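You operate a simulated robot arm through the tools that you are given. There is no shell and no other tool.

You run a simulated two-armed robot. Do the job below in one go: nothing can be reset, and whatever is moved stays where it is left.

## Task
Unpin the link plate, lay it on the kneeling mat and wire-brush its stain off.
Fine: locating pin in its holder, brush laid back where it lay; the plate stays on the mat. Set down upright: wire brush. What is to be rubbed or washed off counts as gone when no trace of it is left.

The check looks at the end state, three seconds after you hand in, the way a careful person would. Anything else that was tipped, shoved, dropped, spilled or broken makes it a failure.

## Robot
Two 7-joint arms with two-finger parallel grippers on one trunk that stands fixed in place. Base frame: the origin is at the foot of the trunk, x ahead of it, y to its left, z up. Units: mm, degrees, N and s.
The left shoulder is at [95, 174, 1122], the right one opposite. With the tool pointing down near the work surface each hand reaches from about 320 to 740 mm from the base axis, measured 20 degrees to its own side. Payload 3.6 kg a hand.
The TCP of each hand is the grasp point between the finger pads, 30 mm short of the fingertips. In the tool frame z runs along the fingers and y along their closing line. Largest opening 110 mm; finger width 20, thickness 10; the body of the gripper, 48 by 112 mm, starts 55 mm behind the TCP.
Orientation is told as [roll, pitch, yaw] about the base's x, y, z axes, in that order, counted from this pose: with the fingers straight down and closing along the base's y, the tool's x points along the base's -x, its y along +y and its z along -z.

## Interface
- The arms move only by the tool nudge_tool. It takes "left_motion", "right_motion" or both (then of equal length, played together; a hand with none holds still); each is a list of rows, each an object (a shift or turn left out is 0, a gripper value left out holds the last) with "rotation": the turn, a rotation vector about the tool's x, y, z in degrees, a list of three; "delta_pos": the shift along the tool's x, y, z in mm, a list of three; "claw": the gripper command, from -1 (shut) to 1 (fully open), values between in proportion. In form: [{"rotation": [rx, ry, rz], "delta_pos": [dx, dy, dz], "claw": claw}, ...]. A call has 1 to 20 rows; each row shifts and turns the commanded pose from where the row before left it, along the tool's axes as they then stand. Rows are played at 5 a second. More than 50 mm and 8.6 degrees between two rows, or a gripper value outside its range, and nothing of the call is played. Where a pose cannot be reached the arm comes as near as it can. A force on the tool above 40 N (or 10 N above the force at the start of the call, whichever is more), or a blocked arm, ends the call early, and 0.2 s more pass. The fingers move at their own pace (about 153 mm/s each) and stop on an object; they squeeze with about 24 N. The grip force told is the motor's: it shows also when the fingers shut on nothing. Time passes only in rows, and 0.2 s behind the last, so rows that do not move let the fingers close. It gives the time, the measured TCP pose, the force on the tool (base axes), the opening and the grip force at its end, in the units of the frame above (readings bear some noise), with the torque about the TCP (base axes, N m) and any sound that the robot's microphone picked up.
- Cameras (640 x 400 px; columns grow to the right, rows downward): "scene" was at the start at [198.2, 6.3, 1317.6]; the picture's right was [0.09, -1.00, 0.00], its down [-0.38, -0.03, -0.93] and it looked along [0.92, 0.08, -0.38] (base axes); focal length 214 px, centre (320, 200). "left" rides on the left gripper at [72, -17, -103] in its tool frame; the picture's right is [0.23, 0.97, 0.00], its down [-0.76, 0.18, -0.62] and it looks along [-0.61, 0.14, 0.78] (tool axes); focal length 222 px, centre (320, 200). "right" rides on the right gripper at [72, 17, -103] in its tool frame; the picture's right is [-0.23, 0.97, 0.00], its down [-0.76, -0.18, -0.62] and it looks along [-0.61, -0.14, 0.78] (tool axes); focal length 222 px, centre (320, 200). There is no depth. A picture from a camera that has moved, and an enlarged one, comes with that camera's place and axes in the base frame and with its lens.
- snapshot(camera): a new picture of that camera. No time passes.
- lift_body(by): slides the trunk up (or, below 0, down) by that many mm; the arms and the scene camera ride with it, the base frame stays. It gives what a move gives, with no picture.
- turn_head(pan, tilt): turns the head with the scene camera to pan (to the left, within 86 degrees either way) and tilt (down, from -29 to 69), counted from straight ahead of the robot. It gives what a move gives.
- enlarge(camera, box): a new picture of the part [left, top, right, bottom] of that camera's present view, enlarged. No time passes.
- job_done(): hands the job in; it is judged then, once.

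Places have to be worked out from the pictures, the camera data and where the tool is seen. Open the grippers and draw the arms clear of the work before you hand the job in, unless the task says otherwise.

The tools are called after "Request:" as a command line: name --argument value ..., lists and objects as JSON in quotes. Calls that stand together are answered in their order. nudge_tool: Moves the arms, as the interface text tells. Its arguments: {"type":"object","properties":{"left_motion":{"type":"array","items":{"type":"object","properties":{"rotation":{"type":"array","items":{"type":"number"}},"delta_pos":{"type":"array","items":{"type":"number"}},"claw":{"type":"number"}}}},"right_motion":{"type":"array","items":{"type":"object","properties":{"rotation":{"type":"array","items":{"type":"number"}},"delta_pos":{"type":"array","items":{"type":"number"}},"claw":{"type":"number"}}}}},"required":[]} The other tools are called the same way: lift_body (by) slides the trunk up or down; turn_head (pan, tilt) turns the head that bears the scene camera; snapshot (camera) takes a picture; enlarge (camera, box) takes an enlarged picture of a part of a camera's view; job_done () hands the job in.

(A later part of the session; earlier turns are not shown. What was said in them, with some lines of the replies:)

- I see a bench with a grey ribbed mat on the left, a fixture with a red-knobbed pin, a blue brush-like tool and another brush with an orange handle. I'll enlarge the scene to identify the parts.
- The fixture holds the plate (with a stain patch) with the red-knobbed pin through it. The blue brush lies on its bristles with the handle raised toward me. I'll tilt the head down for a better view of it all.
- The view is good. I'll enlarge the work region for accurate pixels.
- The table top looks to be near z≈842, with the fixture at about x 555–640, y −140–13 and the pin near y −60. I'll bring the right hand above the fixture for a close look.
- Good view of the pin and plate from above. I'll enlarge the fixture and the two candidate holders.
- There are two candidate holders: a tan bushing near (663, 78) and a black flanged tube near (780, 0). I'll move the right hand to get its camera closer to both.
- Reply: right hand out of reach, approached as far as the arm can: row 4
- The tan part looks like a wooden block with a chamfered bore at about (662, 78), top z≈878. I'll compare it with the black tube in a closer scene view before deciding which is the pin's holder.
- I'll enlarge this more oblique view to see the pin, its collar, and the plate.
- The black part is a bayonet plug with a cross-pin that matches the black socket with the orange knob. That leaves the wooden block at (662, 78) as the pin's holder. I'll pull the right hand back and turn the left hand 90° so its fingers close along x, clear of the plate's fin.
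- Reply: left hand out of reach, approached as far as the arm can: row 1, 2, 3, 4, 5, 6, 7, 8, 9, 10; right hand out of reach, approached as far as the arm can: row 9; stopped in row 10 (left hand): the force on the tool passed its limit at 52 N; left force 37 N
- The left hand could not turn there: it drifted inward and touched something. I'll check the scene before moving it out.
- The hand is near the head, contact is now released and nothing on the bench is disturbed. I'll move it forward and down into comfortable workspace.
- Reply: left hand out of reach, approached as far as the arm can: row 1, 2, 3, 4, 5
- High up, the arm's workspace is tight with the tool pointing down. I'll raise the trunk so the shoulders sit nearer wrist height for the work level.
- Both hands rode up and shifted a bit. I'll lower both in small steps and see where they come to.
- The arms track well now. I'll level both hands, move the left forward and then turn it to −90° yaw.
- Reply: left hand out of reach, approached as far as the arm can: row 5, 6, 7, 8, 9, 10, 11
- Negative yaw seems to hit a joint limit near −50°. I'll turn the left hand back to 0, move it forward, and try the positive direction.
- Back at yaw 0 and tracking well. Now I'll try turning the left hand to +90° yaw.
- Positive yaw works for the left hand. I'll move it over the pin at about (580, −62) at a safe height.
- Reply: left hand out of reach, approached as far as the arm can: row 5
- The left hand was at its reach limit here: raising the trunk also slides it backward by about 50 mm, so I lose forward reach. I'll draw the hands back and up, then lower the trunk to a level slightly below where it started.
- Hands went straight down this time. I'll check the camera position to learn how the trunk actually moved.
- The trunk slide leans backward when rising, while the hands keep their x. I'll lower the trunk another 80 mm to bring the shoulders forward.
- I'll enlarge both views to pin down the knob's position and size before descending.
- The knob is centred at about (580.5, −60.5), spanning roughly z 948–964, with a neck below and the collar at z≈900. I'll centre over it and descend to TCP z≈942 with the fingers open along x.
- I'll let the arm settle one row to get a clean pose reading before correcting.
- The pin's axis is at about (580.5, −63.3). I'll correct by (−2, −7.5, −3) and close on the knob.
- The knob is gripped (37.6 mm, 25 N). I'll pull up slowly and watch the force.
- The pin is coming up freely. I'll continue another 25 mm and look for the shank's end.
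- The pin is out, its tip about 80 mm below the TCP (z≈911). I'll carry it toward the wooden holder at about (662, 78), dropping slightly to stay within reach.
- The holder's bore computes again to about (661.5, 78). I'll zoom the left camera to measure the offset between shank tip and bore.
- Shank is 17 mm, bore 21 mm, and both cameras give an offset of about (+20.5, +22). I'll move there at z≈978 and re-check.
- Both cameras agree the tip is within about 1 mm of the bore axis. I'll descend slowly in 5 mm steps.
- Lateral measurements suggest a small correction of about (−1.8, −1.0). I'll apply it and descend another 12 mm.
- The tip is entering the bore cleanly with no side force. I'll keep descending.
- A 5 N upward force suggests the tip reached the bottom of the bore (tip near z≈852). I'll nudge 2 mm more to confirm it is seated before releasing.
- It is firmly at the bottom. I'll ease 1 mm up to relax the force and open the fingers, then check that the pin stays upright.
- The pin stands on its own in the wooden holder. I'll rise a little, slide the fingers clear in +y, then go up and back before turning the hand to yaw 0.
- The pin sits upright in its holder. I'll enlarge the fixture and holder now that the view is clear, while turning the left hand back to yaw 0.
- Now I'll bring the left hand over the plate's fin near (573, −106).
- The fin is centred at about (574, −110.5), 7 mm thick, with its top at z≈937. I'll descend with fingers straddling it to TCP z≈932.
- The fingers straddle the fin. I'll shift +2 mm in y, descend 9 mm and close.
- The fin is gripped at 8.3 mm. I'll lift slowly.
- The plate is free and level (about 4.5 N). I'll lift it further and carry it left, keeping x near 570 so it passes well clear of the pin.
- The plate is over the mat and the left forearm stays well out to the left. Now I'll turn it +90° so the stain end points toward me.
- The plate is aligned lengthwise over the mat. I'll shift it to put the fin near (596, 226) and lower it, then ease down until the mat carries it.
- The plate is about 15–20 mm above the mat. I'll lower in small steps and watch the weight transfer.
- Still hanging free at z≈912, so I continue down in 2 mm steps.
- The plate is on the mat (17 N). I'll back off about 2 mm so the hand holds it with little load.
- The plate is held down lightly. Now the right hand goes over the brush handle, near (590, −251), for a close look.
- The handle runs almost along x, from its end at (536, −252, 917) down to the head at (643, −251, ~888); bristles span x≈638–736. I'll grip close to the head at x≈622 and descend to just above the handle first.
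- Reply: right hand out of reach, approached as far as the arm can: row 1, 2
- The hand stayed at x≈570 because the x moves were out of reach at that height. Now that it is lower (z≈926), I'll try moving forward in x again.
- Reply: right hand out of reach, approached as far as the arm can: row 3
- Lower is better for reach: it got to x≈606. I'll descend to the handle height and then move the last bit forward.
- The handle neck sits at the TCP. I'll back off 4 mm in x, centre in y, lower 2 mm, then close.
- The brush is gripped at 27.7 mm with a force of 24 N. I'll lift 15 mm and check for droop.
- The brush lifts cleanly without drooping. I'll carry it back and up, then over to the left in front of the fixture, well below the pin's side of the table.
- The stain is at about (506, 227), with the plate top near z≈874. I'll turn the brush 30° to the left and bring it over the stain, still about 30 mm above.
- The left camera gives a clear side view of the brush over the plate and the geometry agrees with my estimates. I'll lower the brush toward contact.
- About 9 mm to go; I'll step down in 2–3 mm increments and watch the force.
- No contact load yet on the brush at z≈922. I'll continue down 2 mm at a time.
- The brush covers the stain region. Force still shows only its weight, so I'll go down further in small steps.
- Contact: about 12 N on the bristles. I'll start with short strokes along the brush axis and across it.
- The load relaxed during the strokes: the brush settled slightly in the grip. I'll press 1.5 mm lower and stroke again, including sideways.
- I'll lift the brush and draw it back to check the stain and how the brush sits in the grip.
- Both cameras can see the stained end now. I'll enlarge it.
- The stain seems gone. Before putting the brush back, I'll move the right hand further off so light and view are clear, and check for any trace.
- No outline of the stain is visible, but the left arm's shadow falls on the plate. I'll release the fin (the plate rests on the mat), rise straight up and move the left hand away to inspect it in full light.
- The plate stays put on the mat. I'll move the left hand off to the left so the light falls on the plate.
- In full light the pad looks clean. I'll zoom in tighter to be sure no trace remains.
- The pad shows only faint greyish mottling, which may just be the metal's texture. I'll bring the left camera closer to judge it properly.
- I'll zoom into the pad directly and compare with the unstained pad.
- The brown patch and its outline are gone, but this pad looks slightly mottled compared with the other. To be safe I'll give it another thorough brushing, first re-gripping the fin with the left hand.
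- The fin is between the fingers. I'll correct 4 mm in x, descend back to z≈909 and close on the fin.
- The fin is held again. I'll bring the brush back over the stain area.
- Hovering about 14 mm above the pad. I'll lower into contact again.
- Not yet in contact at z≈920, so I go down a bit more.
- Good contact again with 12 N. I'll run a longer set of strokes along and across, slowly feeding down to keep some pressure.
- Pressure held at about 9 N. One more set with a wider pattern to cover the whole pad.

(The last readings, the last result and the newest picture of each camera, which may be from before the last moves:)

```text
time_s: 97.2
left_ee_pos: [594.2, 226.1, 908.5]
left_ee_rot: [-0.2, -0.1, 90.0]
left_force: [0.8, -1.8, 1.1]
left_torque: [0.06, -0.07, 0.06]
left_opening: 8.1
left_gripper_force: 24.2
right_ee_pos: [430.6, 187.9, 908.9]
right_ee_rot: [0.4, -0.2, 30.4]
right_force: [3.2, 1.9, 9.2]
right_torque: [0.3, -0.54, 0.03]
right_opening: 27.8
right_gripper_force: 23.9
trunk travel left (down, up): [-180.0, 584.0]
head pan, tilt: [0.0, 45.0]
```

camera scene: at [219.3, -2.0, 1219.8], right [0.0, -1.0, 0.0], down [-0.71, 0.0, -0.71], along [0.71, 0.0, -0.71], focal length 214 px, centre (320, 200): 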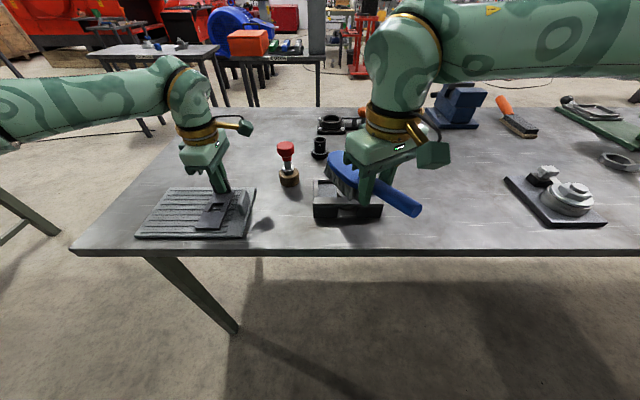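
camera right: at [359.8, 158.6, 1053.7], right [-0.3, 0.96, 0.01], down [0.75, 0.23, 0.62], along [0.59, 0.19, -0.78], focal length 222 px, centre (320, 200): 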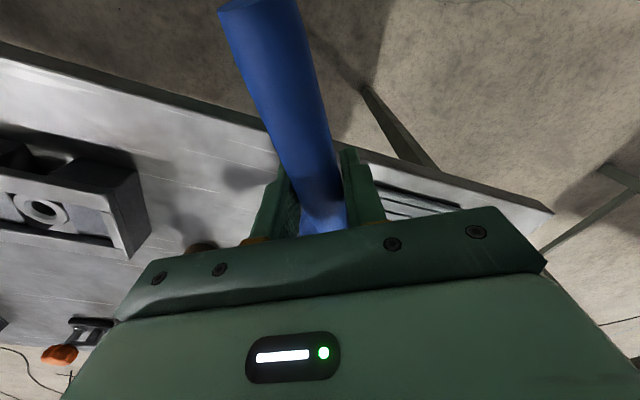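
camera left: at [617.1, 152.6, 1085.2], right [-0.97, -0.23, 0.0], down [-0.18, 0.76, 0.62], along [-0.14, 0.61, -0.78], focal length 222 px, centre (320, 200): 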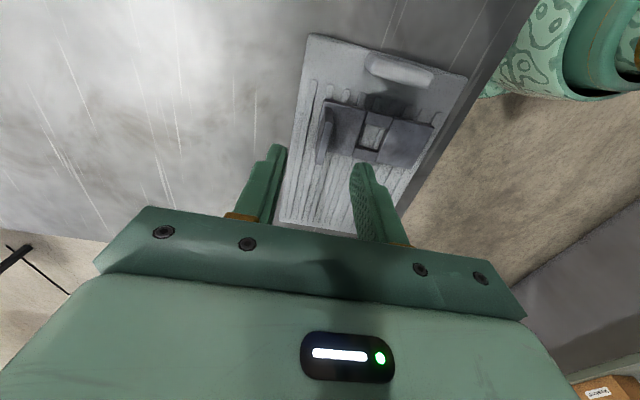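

That set kept about 11 N of contact throughout. I'll lift the brush away to the right and inspect again.

Request:
nudge_tool --right_motion '[{"delta_pos": [0, 0, -15]}, {"delta_pos": [10, -10, -15]}, {"delta_pos": [25, -25, -15]}, {"delta_pos": [25, -30, -10]}, {"delta_pos": [0, -40, -5]}, {"delta_pos": [0, -40, 0]}, {"delta_pos": [0, -40, 0]}, {"delta_pos": [0, -40, 0]}, {"delta_pos": [0, -30, 0]}, {}]'

Request:
nudge_tool --left_motion '[{"claw": -0.2}, {"claw": -0.2}, {"claw": -0.2}, {"delta_pos": [0, 0, -15]}, {"delta_pos": [0, 0, -25]}, {"delta_pos": [0, 0, -30]}, {"delta_pos": [-40, 0, -10]}, {"delta_pos": [-40, 10, -10]}, {"delta_pos": [-40, 20, 0]}, {"delta_pos": [-30, 30, 0]}, {}]'

Request:
enlarge --camera "scene" --box '[180, 180, 260, 240]'

Request:
enlarge --camera "scene" --box '[200, 208, 232, 230]'

Request:
snapshot --camera "scene"

```text
time_s: 99.4
left_ee_pos: [594.3, 226.4, 907.5]
left_ee_rot: [0.0, 0.0, 90.0]
left_force: [-0.3, 0.2, -0.4]
left_torque: [-0.08, 0.09, -0.01]
left_opening: 8.0
left_gripper_force: 24.2
right_ee_pos: [506.6, -63.3, 968.8]
right_ee_rot: [0.4, 0.0, 30.3]
right_force: [-0.4, -0.3, -1.4]
right_torque: [-0.1, 0.1, 0.0]
right_opening: 27.9
right_gripper_force: 24.5
trunk travel left (down, up): [-180.0, 584.0]
head pan, tilt: [0.0, 45.0]
```

```text
time_s: 101.8
left_ee_pos: [529.2, 379.2, 998.2]
left_ee_rot: [0.0, 0.0, 89.9]
left_force: [0.0, -0.1, -0.6]
left_torque: [-0.02, 0.02, 0.02]
left_opening: 44.0
left_gripper_force: 0.0
right_ee_pos: [506.1, -61.4, 968.1]
right_ee_rot: [0.4, 0.0, 30.3]
right_force: [-0.4, -0.9, -2.5]
right_torque: [-0.08, 0.13, 0.01]
right_opening: 27.8
right_gripper_force: 24.0
trunk travel left (down, up): [-180.0, 584.0]
head pan, tilt: [0.0, 45.0]
```

```text
6.67 times, centred on (220, 210) of scene
camera zoom: at [219.7, -2.2, 1219.7], right [0.0, -1.0, 0.0], down [-0.71, 0.0, -0.71], along [0.71, 0.0, -0.71], focal length 1430 px, centre (987, 133)
```

zoom: 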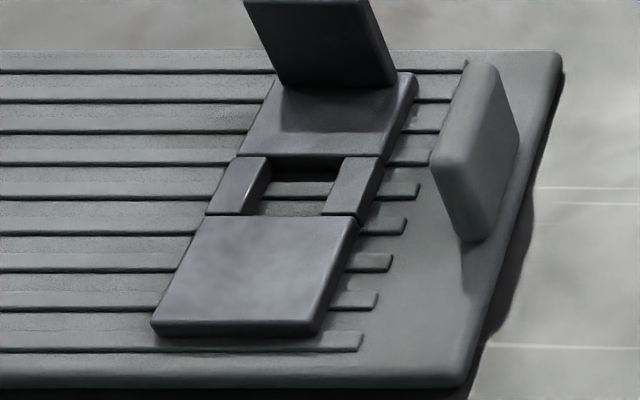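

```text
16.00 times, centred on (216, 219) of scene
camera zoom: at [219.7, -2.2, 1219.7], right [0.0, -1.0, 0.0], down [-0.71, 0.0, -0.71], along [0.71, 0.0, -0.71], focal length 3432 px, centre (1984, -104)
```

zoom: 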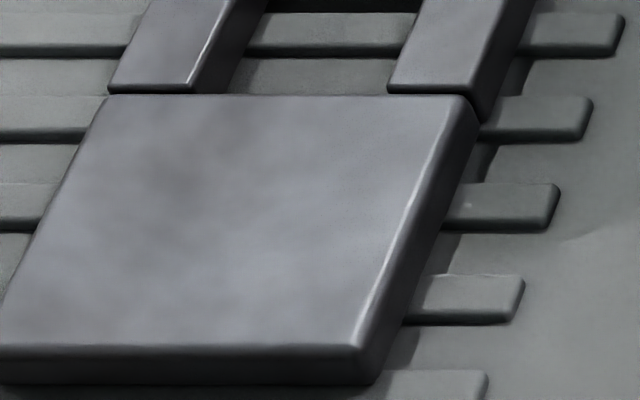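

```text
taken
camera scene: at [219.7, -2.2, 1219.7], right [0.0, -1.0, 0.0], down [-0.71, 0.0, -0.71], along [0.71, 0.0, -0.71], focal length 214 px, centre (320, 200)
```

scene: 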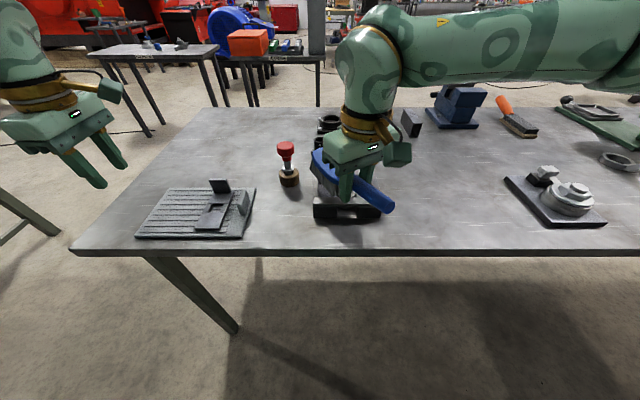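

The mottling pattern is identical to before the second brushing, so it is the metal's own texture; the stain is fully gone. Now I'll check how the brush sits in the grip before returning it.

Request:
enlarge --camera "scene" --box '[280, 120, 420, 230]'

Request:
snapshot --camera "right"

Request:
snapshot --camera "left"

```text
3.64 times, centred on (350, 175) of scene
camera zoom: at [219.7, -2.2, 1219.7], right [0.0, -1.0, 0.0], down [-0.71, 0.0, -0.71], along [0.71, 0.0, -0.71], focal length 780 px, centre (211, 291)
```

zoom: 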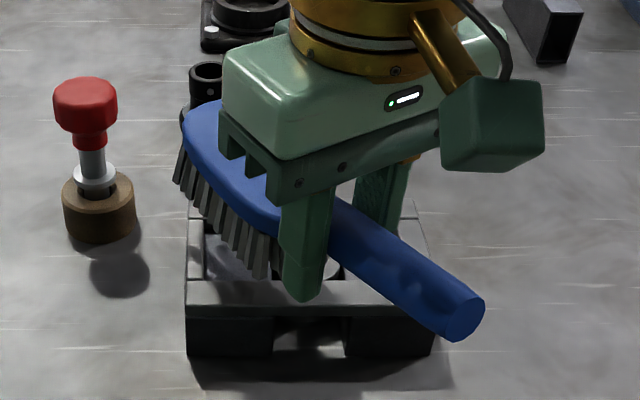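

```text
taken
camera right: at [436.3, -86.4, 1072.2], right [-0.3, 0.96, 0.01], down [0.75, 0.23, 0.62], along [0.59, 0.19, -0.78], focal length 222 px, centre (320, 200)
```

right: 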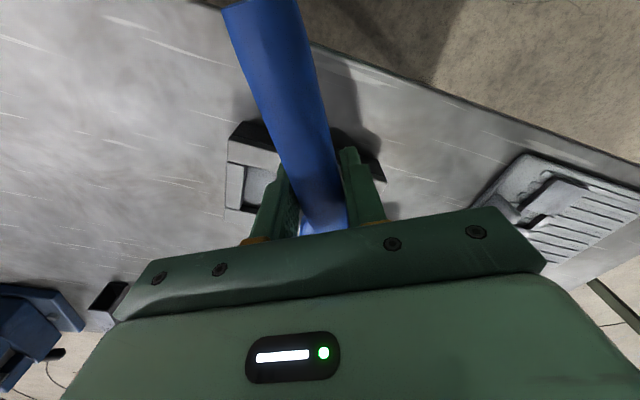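

```text
taken
camera left: at [545.8, 306.3, 1101.5], right [-0.97, -0.23, 0.0], down [-0.18, 0.76, 0.62], along [-0.14, 0.61, -0.78], focal length 222 px, centre (320, 200)
```

left: 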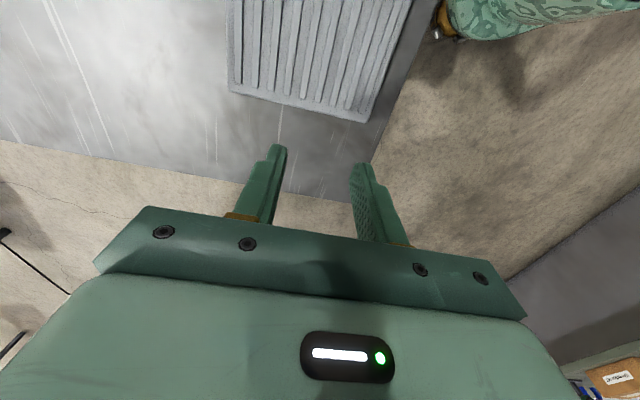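

The brush looks level but has slid up a little in the fingers (bristles now about 33 mm below the TCP). I'll turn it back to its original heading and carry it over its resting place, still well above the table.

Request:
nudge_tool --right_motion '[{"rotation": [0, 0, 7.3]}, {"rotation": [0, 0, 7.3]}, {"rotation": [0, 0, 7.3]}, {"rotation": [0, 0, 7.3]}, {"delta_pos": [-12, -37.8, 2]}, {"delta_pos": [-12, -37.8, 5]}, {"delta_pos": [-16, -37.8, 5]}, {"delta_pos": [-20, -37.8, 6]}, {"delta_pos": [-22, -37.8, 8]}, {}]'

Request:
snapshot --camera "scene"

Request:
enlarge --camera "scene" --box '[370, 120, 470, 220]'

```text
time_s: 104.0
left_ee_pos: [528.8, 378.0, 997.5]
left_ee_rot: [-0.1, 0.0, 90.0]
left_force: [0.8, 0.8, -0.7]
left_torque: [-0.02, -0.01, -0.02]
left_opening: 44.1
left_gripper_force: 0.0
right_ee_pos: [593.1, -250.5, 939.1]
right_ee_rot: [0.4, 0.1, 1.2]
right_force: [-0.2, -0.4, -2.4]
right_torque: [0.02, 0.18, 0.02]
right_opening: 27.7
right_gripper_force: 23.5
trunk travel left (down, up): [-180.0, 584.0]
head pan, tilt: [0.0, 45.0]
```

```text
taken
camera scene: at [219.0, -1.5, 1219.9], right [0.0, -1.0, 0.0], down [-0.71, 0.0, -0.71], along [0.71, 0.0, -0.71], focal length 214 px, centre (320, 200)
```

scene: 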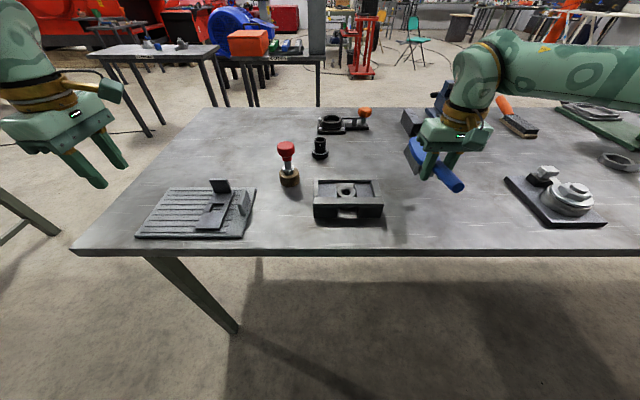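

```text
4.00 times, centred on (420, 170) of scene
camera zoom: at [219.0, -1.5, 1219.9], right [0.0, -1.0, 0.0], down [-0.71, 0.0, -0.71], along [0.71, 0.0, -0.71], focal length 858 px, centre (-80, 320)
```

zoom: 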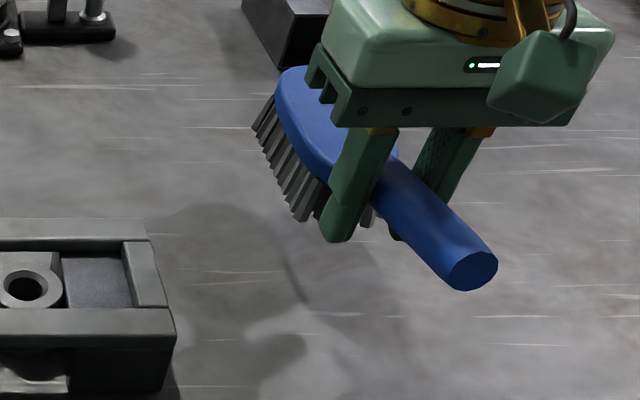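

The brush is nearly flat, about 10 mm higher in the fingers than when I picked it up, so contact should come at TCP z≈887. I'll move over the original spot (618, −251) and down to z≈905.

Request:
nudge_tool --right_motion '[{"delta_pos": [-5, 0, 12]}, {"delta_pos": [-8, 0, 12]}, {"delta_pos": [-12, -0.5, 10]}, {}]'

Request:
enlarge --camera "scene" --box '[370, 120, 470, 220]'

```text
time_s: 105.0
left_ee_pos: [528.5, 379.0, 997.1]
left_ee_rot: [-0.1, -0.1, 90.0]
left_force: [0.1, 0.1, 0.1]
left_torque: [0.02, 0.01, -0.03]
left_opening: 44.0
left_gripper_force: 0.1
right_ee_pos: [617.0, -251.6, 904.4]
right_ee_rot: [0.4, 0.1, 1.0]
right_force: [0.2, -0.8, -2.4]
right_torque: [-0.01, 0.15, -0.04]
right_opening: 27.6
right_gripper_force: 24.3
trunk travel left (down, up): [-180.0, 584.0]
head pan, tilt: [0.0, 45.0]
```

```text
4.00 times, centred on (420, 170) of scene
camera zoom: at [219.1, -2.1, 1219.9], right [0.0, -1.0, 0.0], down [-0.71, 0.0, -0.71], along [0.71, 0.0, -0.71], focal length 858 px, centre (-80, 320)
```

zoom: 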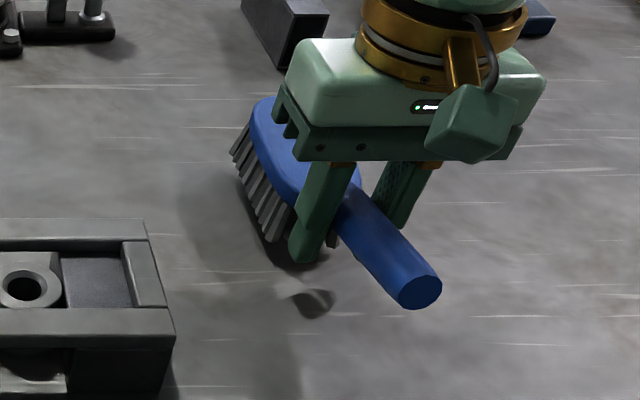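

Position matches the original spot. I'll lower in small steps until the bristles touch.

Request:
nudge_tool --right_motion '[{"delta_pos": [0, 0, 4]}, {"delta_pos": [0, 0, 4]}, {"delta_pos": [0, 0, 3]}, {}]'

```text
time_s: 106.0
left_ee_pos: [528.6, 378.5, 996.9]
left_ee_rot: [0.0, 0.0, 89.9]
left_force: [-0.5, 0.0, 0.0]
left_torque: [0.0, -0.03, 0.01]
left_opening: 43.9
left_gripper_force: 0.1
right_ee_pos: [618.2, -249.2, 894.8]
right_ee_rot: [0.5, 0.1, 1.2]
right_force: [0.7, -0.4, -1.9]
right_torque: [-0.01, 0.17, -0.02]
right_opening: 27.8
right_gripper_force: 23.9
trunk travel left (down, up): [-180.0, 584.0]
head pan, tilt: [0.0, 45.0]
```

Request:
nudge_tool --right_motion '[{"delta_pos": [0, -1, 2]}, {"delta_pos": [0, 0, 2]}, {"delta_pos": [0, 0, 1.5]}, {}]'

Request:
enlarge --camera "scene" --box '[370, 120, 470, 220]'

```text
time_s: 107.0
left_ee_pos: [528.0, 378.1, 999.3]
left_ee_rot: [-0.1, 0.0, 90.0]
left_force: [0.5, -0.4, 0.6]
left_torque: [0.03, 0.01, 0.0]
left_opening: 44.1
left_gripper_force: 0.0
right_ee_pos: [618.1, -250.9, 890.9]
right_ee_rot: [0.3, 0.0, 1.1]
right_force: [2.2, -5.9, 15.4]
right_torque: [-0.05, -0.32, -0.1]
right_opening: 27.9
right_gripper_force: 24.2
trunk travel left (down, up): [-180.0, 584.0]
head pan, tilt: [0.0, 45.0]
```

```text
4.00 times, centred on (420, 170) of scene
camera zoom: at [217.6, -2.0, 1220.3], right [0.0, -1.0, 0.0], down [-0.71, 0.0, -0.71], along [0.71, 0.0, -0.71], focal length 858 px, centre (-80, 320)
```

zoom: 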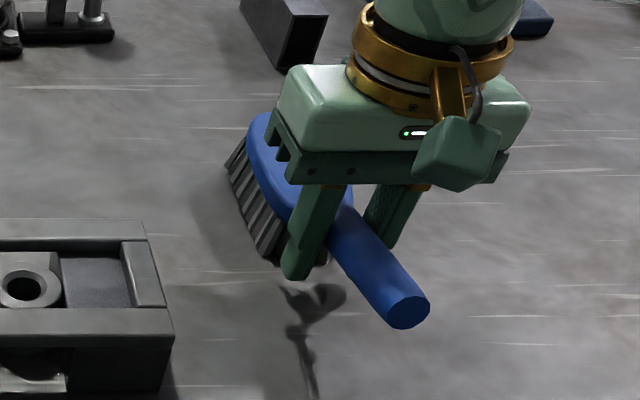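

The heel of the bristles is touching (15 N) with the toe about 7 mm up. I'll ease up slightly and open the fingers just a little so the brush settles flat between them.

Request:
nudge_tool --right_motion '[{"delta_pos": [0, 0, -1.2]}, {}, {"claw": -0.4}, {"claw": -0.4}, {"claw": -0.4}]'

Request:
enlarge --camera "scene" --box '[370, 120, 470, 220]'

Request:
snapshot --camera "right"

```text
time_s: 108.2
left_ee_pos: [528.3, 379.5, 997.8]
left_ee_rot: [-0.2, 0.1, 90.0]
left_force: [0.4, 0.1, -0.2]
left_torque: [-0.04, 0.03, -0.01]
left_opening: 44.1
left_gripper_force: 0.0
right_ee_pos: [618.0, -249.6, 890.1]
right_ee_rot: [0.5, 0.1, 1.1]
right_force: [-0.7, -0.3, 0.0]
right_torque: [0.0, 0.02, -0.05]
right_opening: 33.0
right_gripper_force: 0.0
trunk travel left (down, up): [-180.0, 584.0]
head pan, tilt: [0.0, 45.0]
```

```text
4.00 times, centred on (420, 170) of scene
camera zoom: at [218.9, -1.8, 1219.9], right [0.0, -1.0, 0.0], down [-0.71, 0.0, -0.71], along [0.71, 0.0, -0.71], focal length 858 px, centre (-80, 320)
```

zoom: 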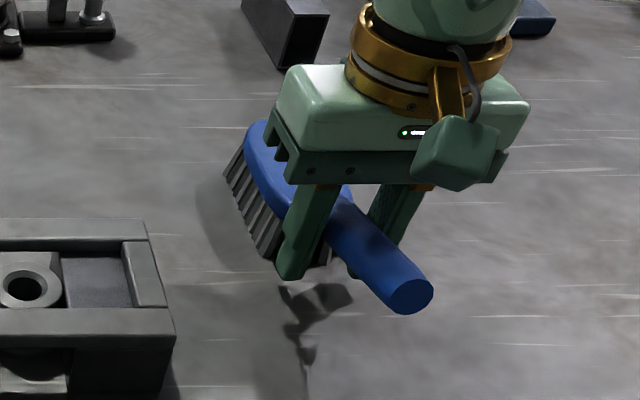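

```text
taken
camera right: at [544.9, -237.1, 993.7], right [0.21, 0.98, 0.01], down [0.77, -0.17, 0.62], along [0.61, -0.12, -0.78], focal length 222 px, centre (320, 200)
```

right: 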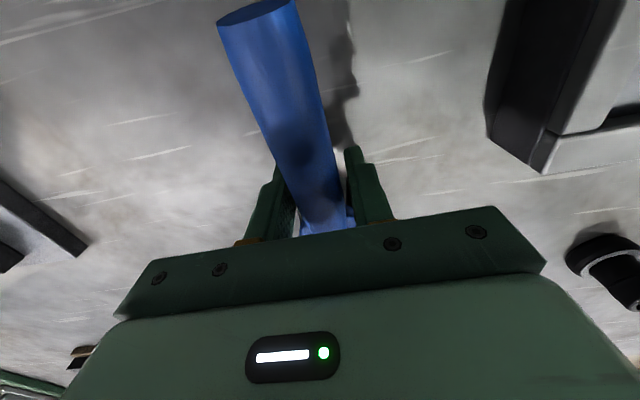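

The brush settled flat, matching its original position closely. I'll open wider and lift the hand up and back along the handle.

Request:
nudge_tool --right_motion '[{"claw": 0.5}, {"claw": 0.5}, {"claw": 0.5}, {"delta_pos": [4, 0, -15]}, {"delta_pos": [10, 0, -20]}, {"delta_pos": [20, 0, -25]}, {"delta_pos": [35, 0, -30]}, {"delta_pos": [40, 0, -20]}, {"delta_pos": [40, 0, 0]}, {"delta_pos": [40, 0, 0]}, {}]'

Request:
snapshot --camera "scene"

Request:
enlarge --camera "scene" --box '[370, 120, 470, 220]'

```text
time_s: 110.6
left_ee_pos: [528.7, 379.1, 997.2]
left_ee_rot: [0.1, 0.0, 90.0]
left_force: [-0.5, 0.3, -1.0]
left_torque: [0.01, -0.03, 0.0]
left_opening: 43.7
left_gripper_force: 0.1
right_ee_pos: [430.8, -253.6, 1000.4]
right_ee_rot: [0.5, 0.1, 1.1]
right_force: [0.1, 0.0, 0.1]
right_torque: [0.01, -0.04, 0.04]
right_opening: 82.4
right_gripper_force: 0.0
trunk travel left (down, up): [-180.0, 584.0]
head pan, tilt: [0.0, 45.0]
```

```text
taken
camera scene: at [219.3, -1.8, 1219.8], right [0.0, -1.0, 0.0], down [-0.71, 0.0, -0.71], along [0.71, 0.0, -0.71], focal length 214 px, centre (320, 200)
```

scene: 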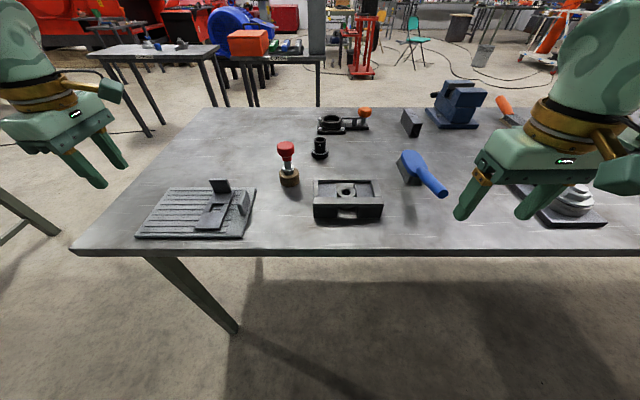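

```text
4.00 times, centred on (420, 170) of scene
camera zoom: at [219.3, -1.8, 1219.8], right [0.0, -1.0, 0.0], down [-0.71, 0.0, -0.71], along [0.71, 0.0, -0.71], focal length 858 px, centre (-80, 320)
```

zoom: 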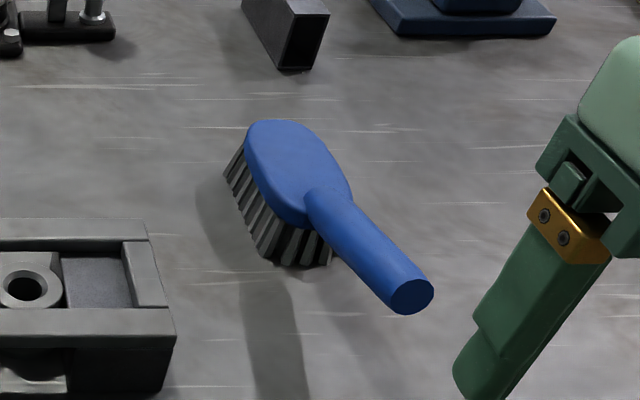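

The brush is upright at its original spot. I'll draw both hands further back off the bench with grippers open, then do a last check of the pin, plate and surroundings.

Request:
nudge_tool --left_motion '[{"delta_pos": [0, 35, -10], "claw": 1}, {"delta_pos": [0, 35, -10]}, {"delta_pos": [0, 35, 0]}, {}]' --right_motion '[{"delta_pos": [30, -10, 0], "claw": 1}, {"delta_pos": [30, -10, 0]}, {"delta_pos": [10, 0, 0]}, {}]'

Request:
snapshot --camera "scene"

Request:
enlarge --camera "scene" --box '[250, 120, 400, 230]'

Request:
enlarge --camera "scene" --box '[130, 160, 290, 260]'

```text
time_s: 111.6
left_ee_pos: [424.7, 377.1, 1019.0]
left_ee_rot: [0.0, 0.0, 90.0]
left_force: [-0.1, 0.4, -0.3]
left_torque: [-0.01, 0.0, 0.0]
left_opening: 109.9
left_gripper_force: 0.1
right_ee_pos: [361.8, -276.6, 1002.5]
right_ee_rot: [0.4, 0.2, 1.0]
right_force: [0.6, 0.3, 0.4]
right_torque: [0.0, 0.0, -0.01]
right_opening: 110.2
right_gripper_force: 0.0
trunk travel left (down, up): [-180.0, 584.0]
head pan, tilt: [0.0, 45.0]
```

```text
taken
camera scene: at [219.2, -2.1, 1219.8], right [0.0, -1.0, 0.0], down [-0.71, 0.0, -0.71], along [0.71, 0.0, -0.71], focal length 214 px, centre (320, 200)
```

scene: 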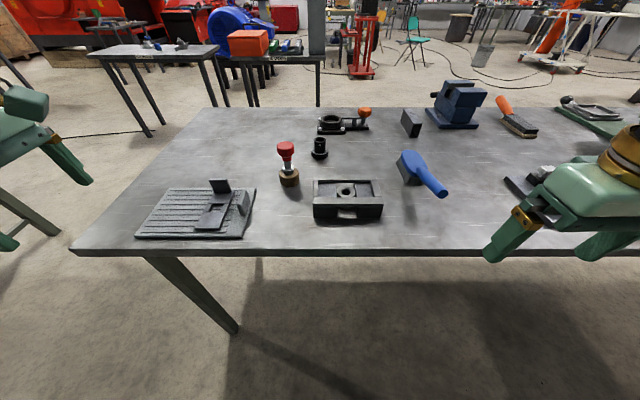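

```text
3.64 times, centred on (325, 175) of scene
camera zoom: at [219.2, -2.1, 1219.8], right [0.0, -1.0, 0.0], down [-0.71, 0.0, -0.71], along [0.71, 0.0, -0.71], focal length 780 px, centre (302, 291)
```

zoom: 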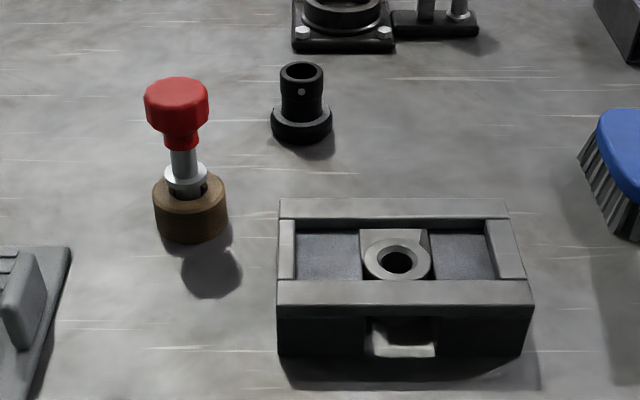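

```text
4.00 times, centred on (210, 210) of scene
camera zoom: at [219.2, -2.1, 1219.8], right [0.0, -1.0, 0.0], down [-0.71, 0.0, -0.71], along [0.71, 0.0, -0.71], focal length 858 px, centre (760, 160)
```

zoom: 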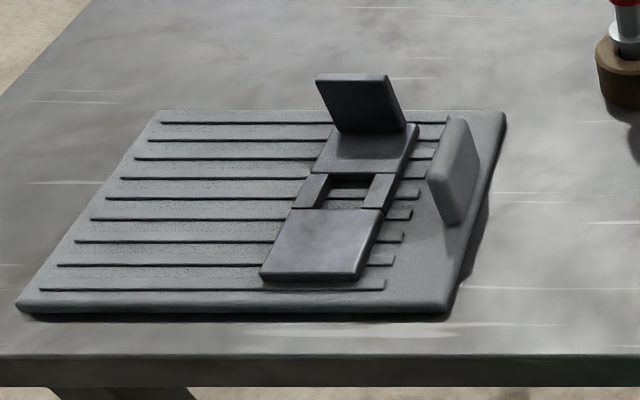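

The pin stands in its wooden holder and the plate lies clean on the mat. The brush is upright where it lay, nothing else has moved, and both hands are open and clear. I'm handing the job in.

Request:
job_done

```text
The job is handed in.
```

I handed the job in with every part of the task done; I don't have the check's verdict yet.

- **Locating pin:** it stands in the wooden block, which I took to be its holder. It rests on the bottom of the bore, with its collar a few mm above the block. The only other candidate was the black flanged tube. I ruled that out because it looks like the plug for the black socket with the orange knob.
- **Link plate:** it lies flat on the kneeling mat, turned 90° from how it sat in the fixture.
- **Stain:** no brown patch or outline is visible in the zoomed views. Faint grey mottling remains on that pad. It looked the same before and after the second round of brushing, so I judged it to be the metal's own texture.
- **Wire brush:** it is back upright on its bristles, within a few mm of where it lay by the camera views. It slipped slightly in the grip while brushing, so its front end dropped about 7 mm when I let go.

Nothing else on the bench was moved, going by the final pictures. Early on, the left hand bumped what was probably the robot's own head or trunk; nothing on the bench was touched. Both grippers are open and clear of the work.
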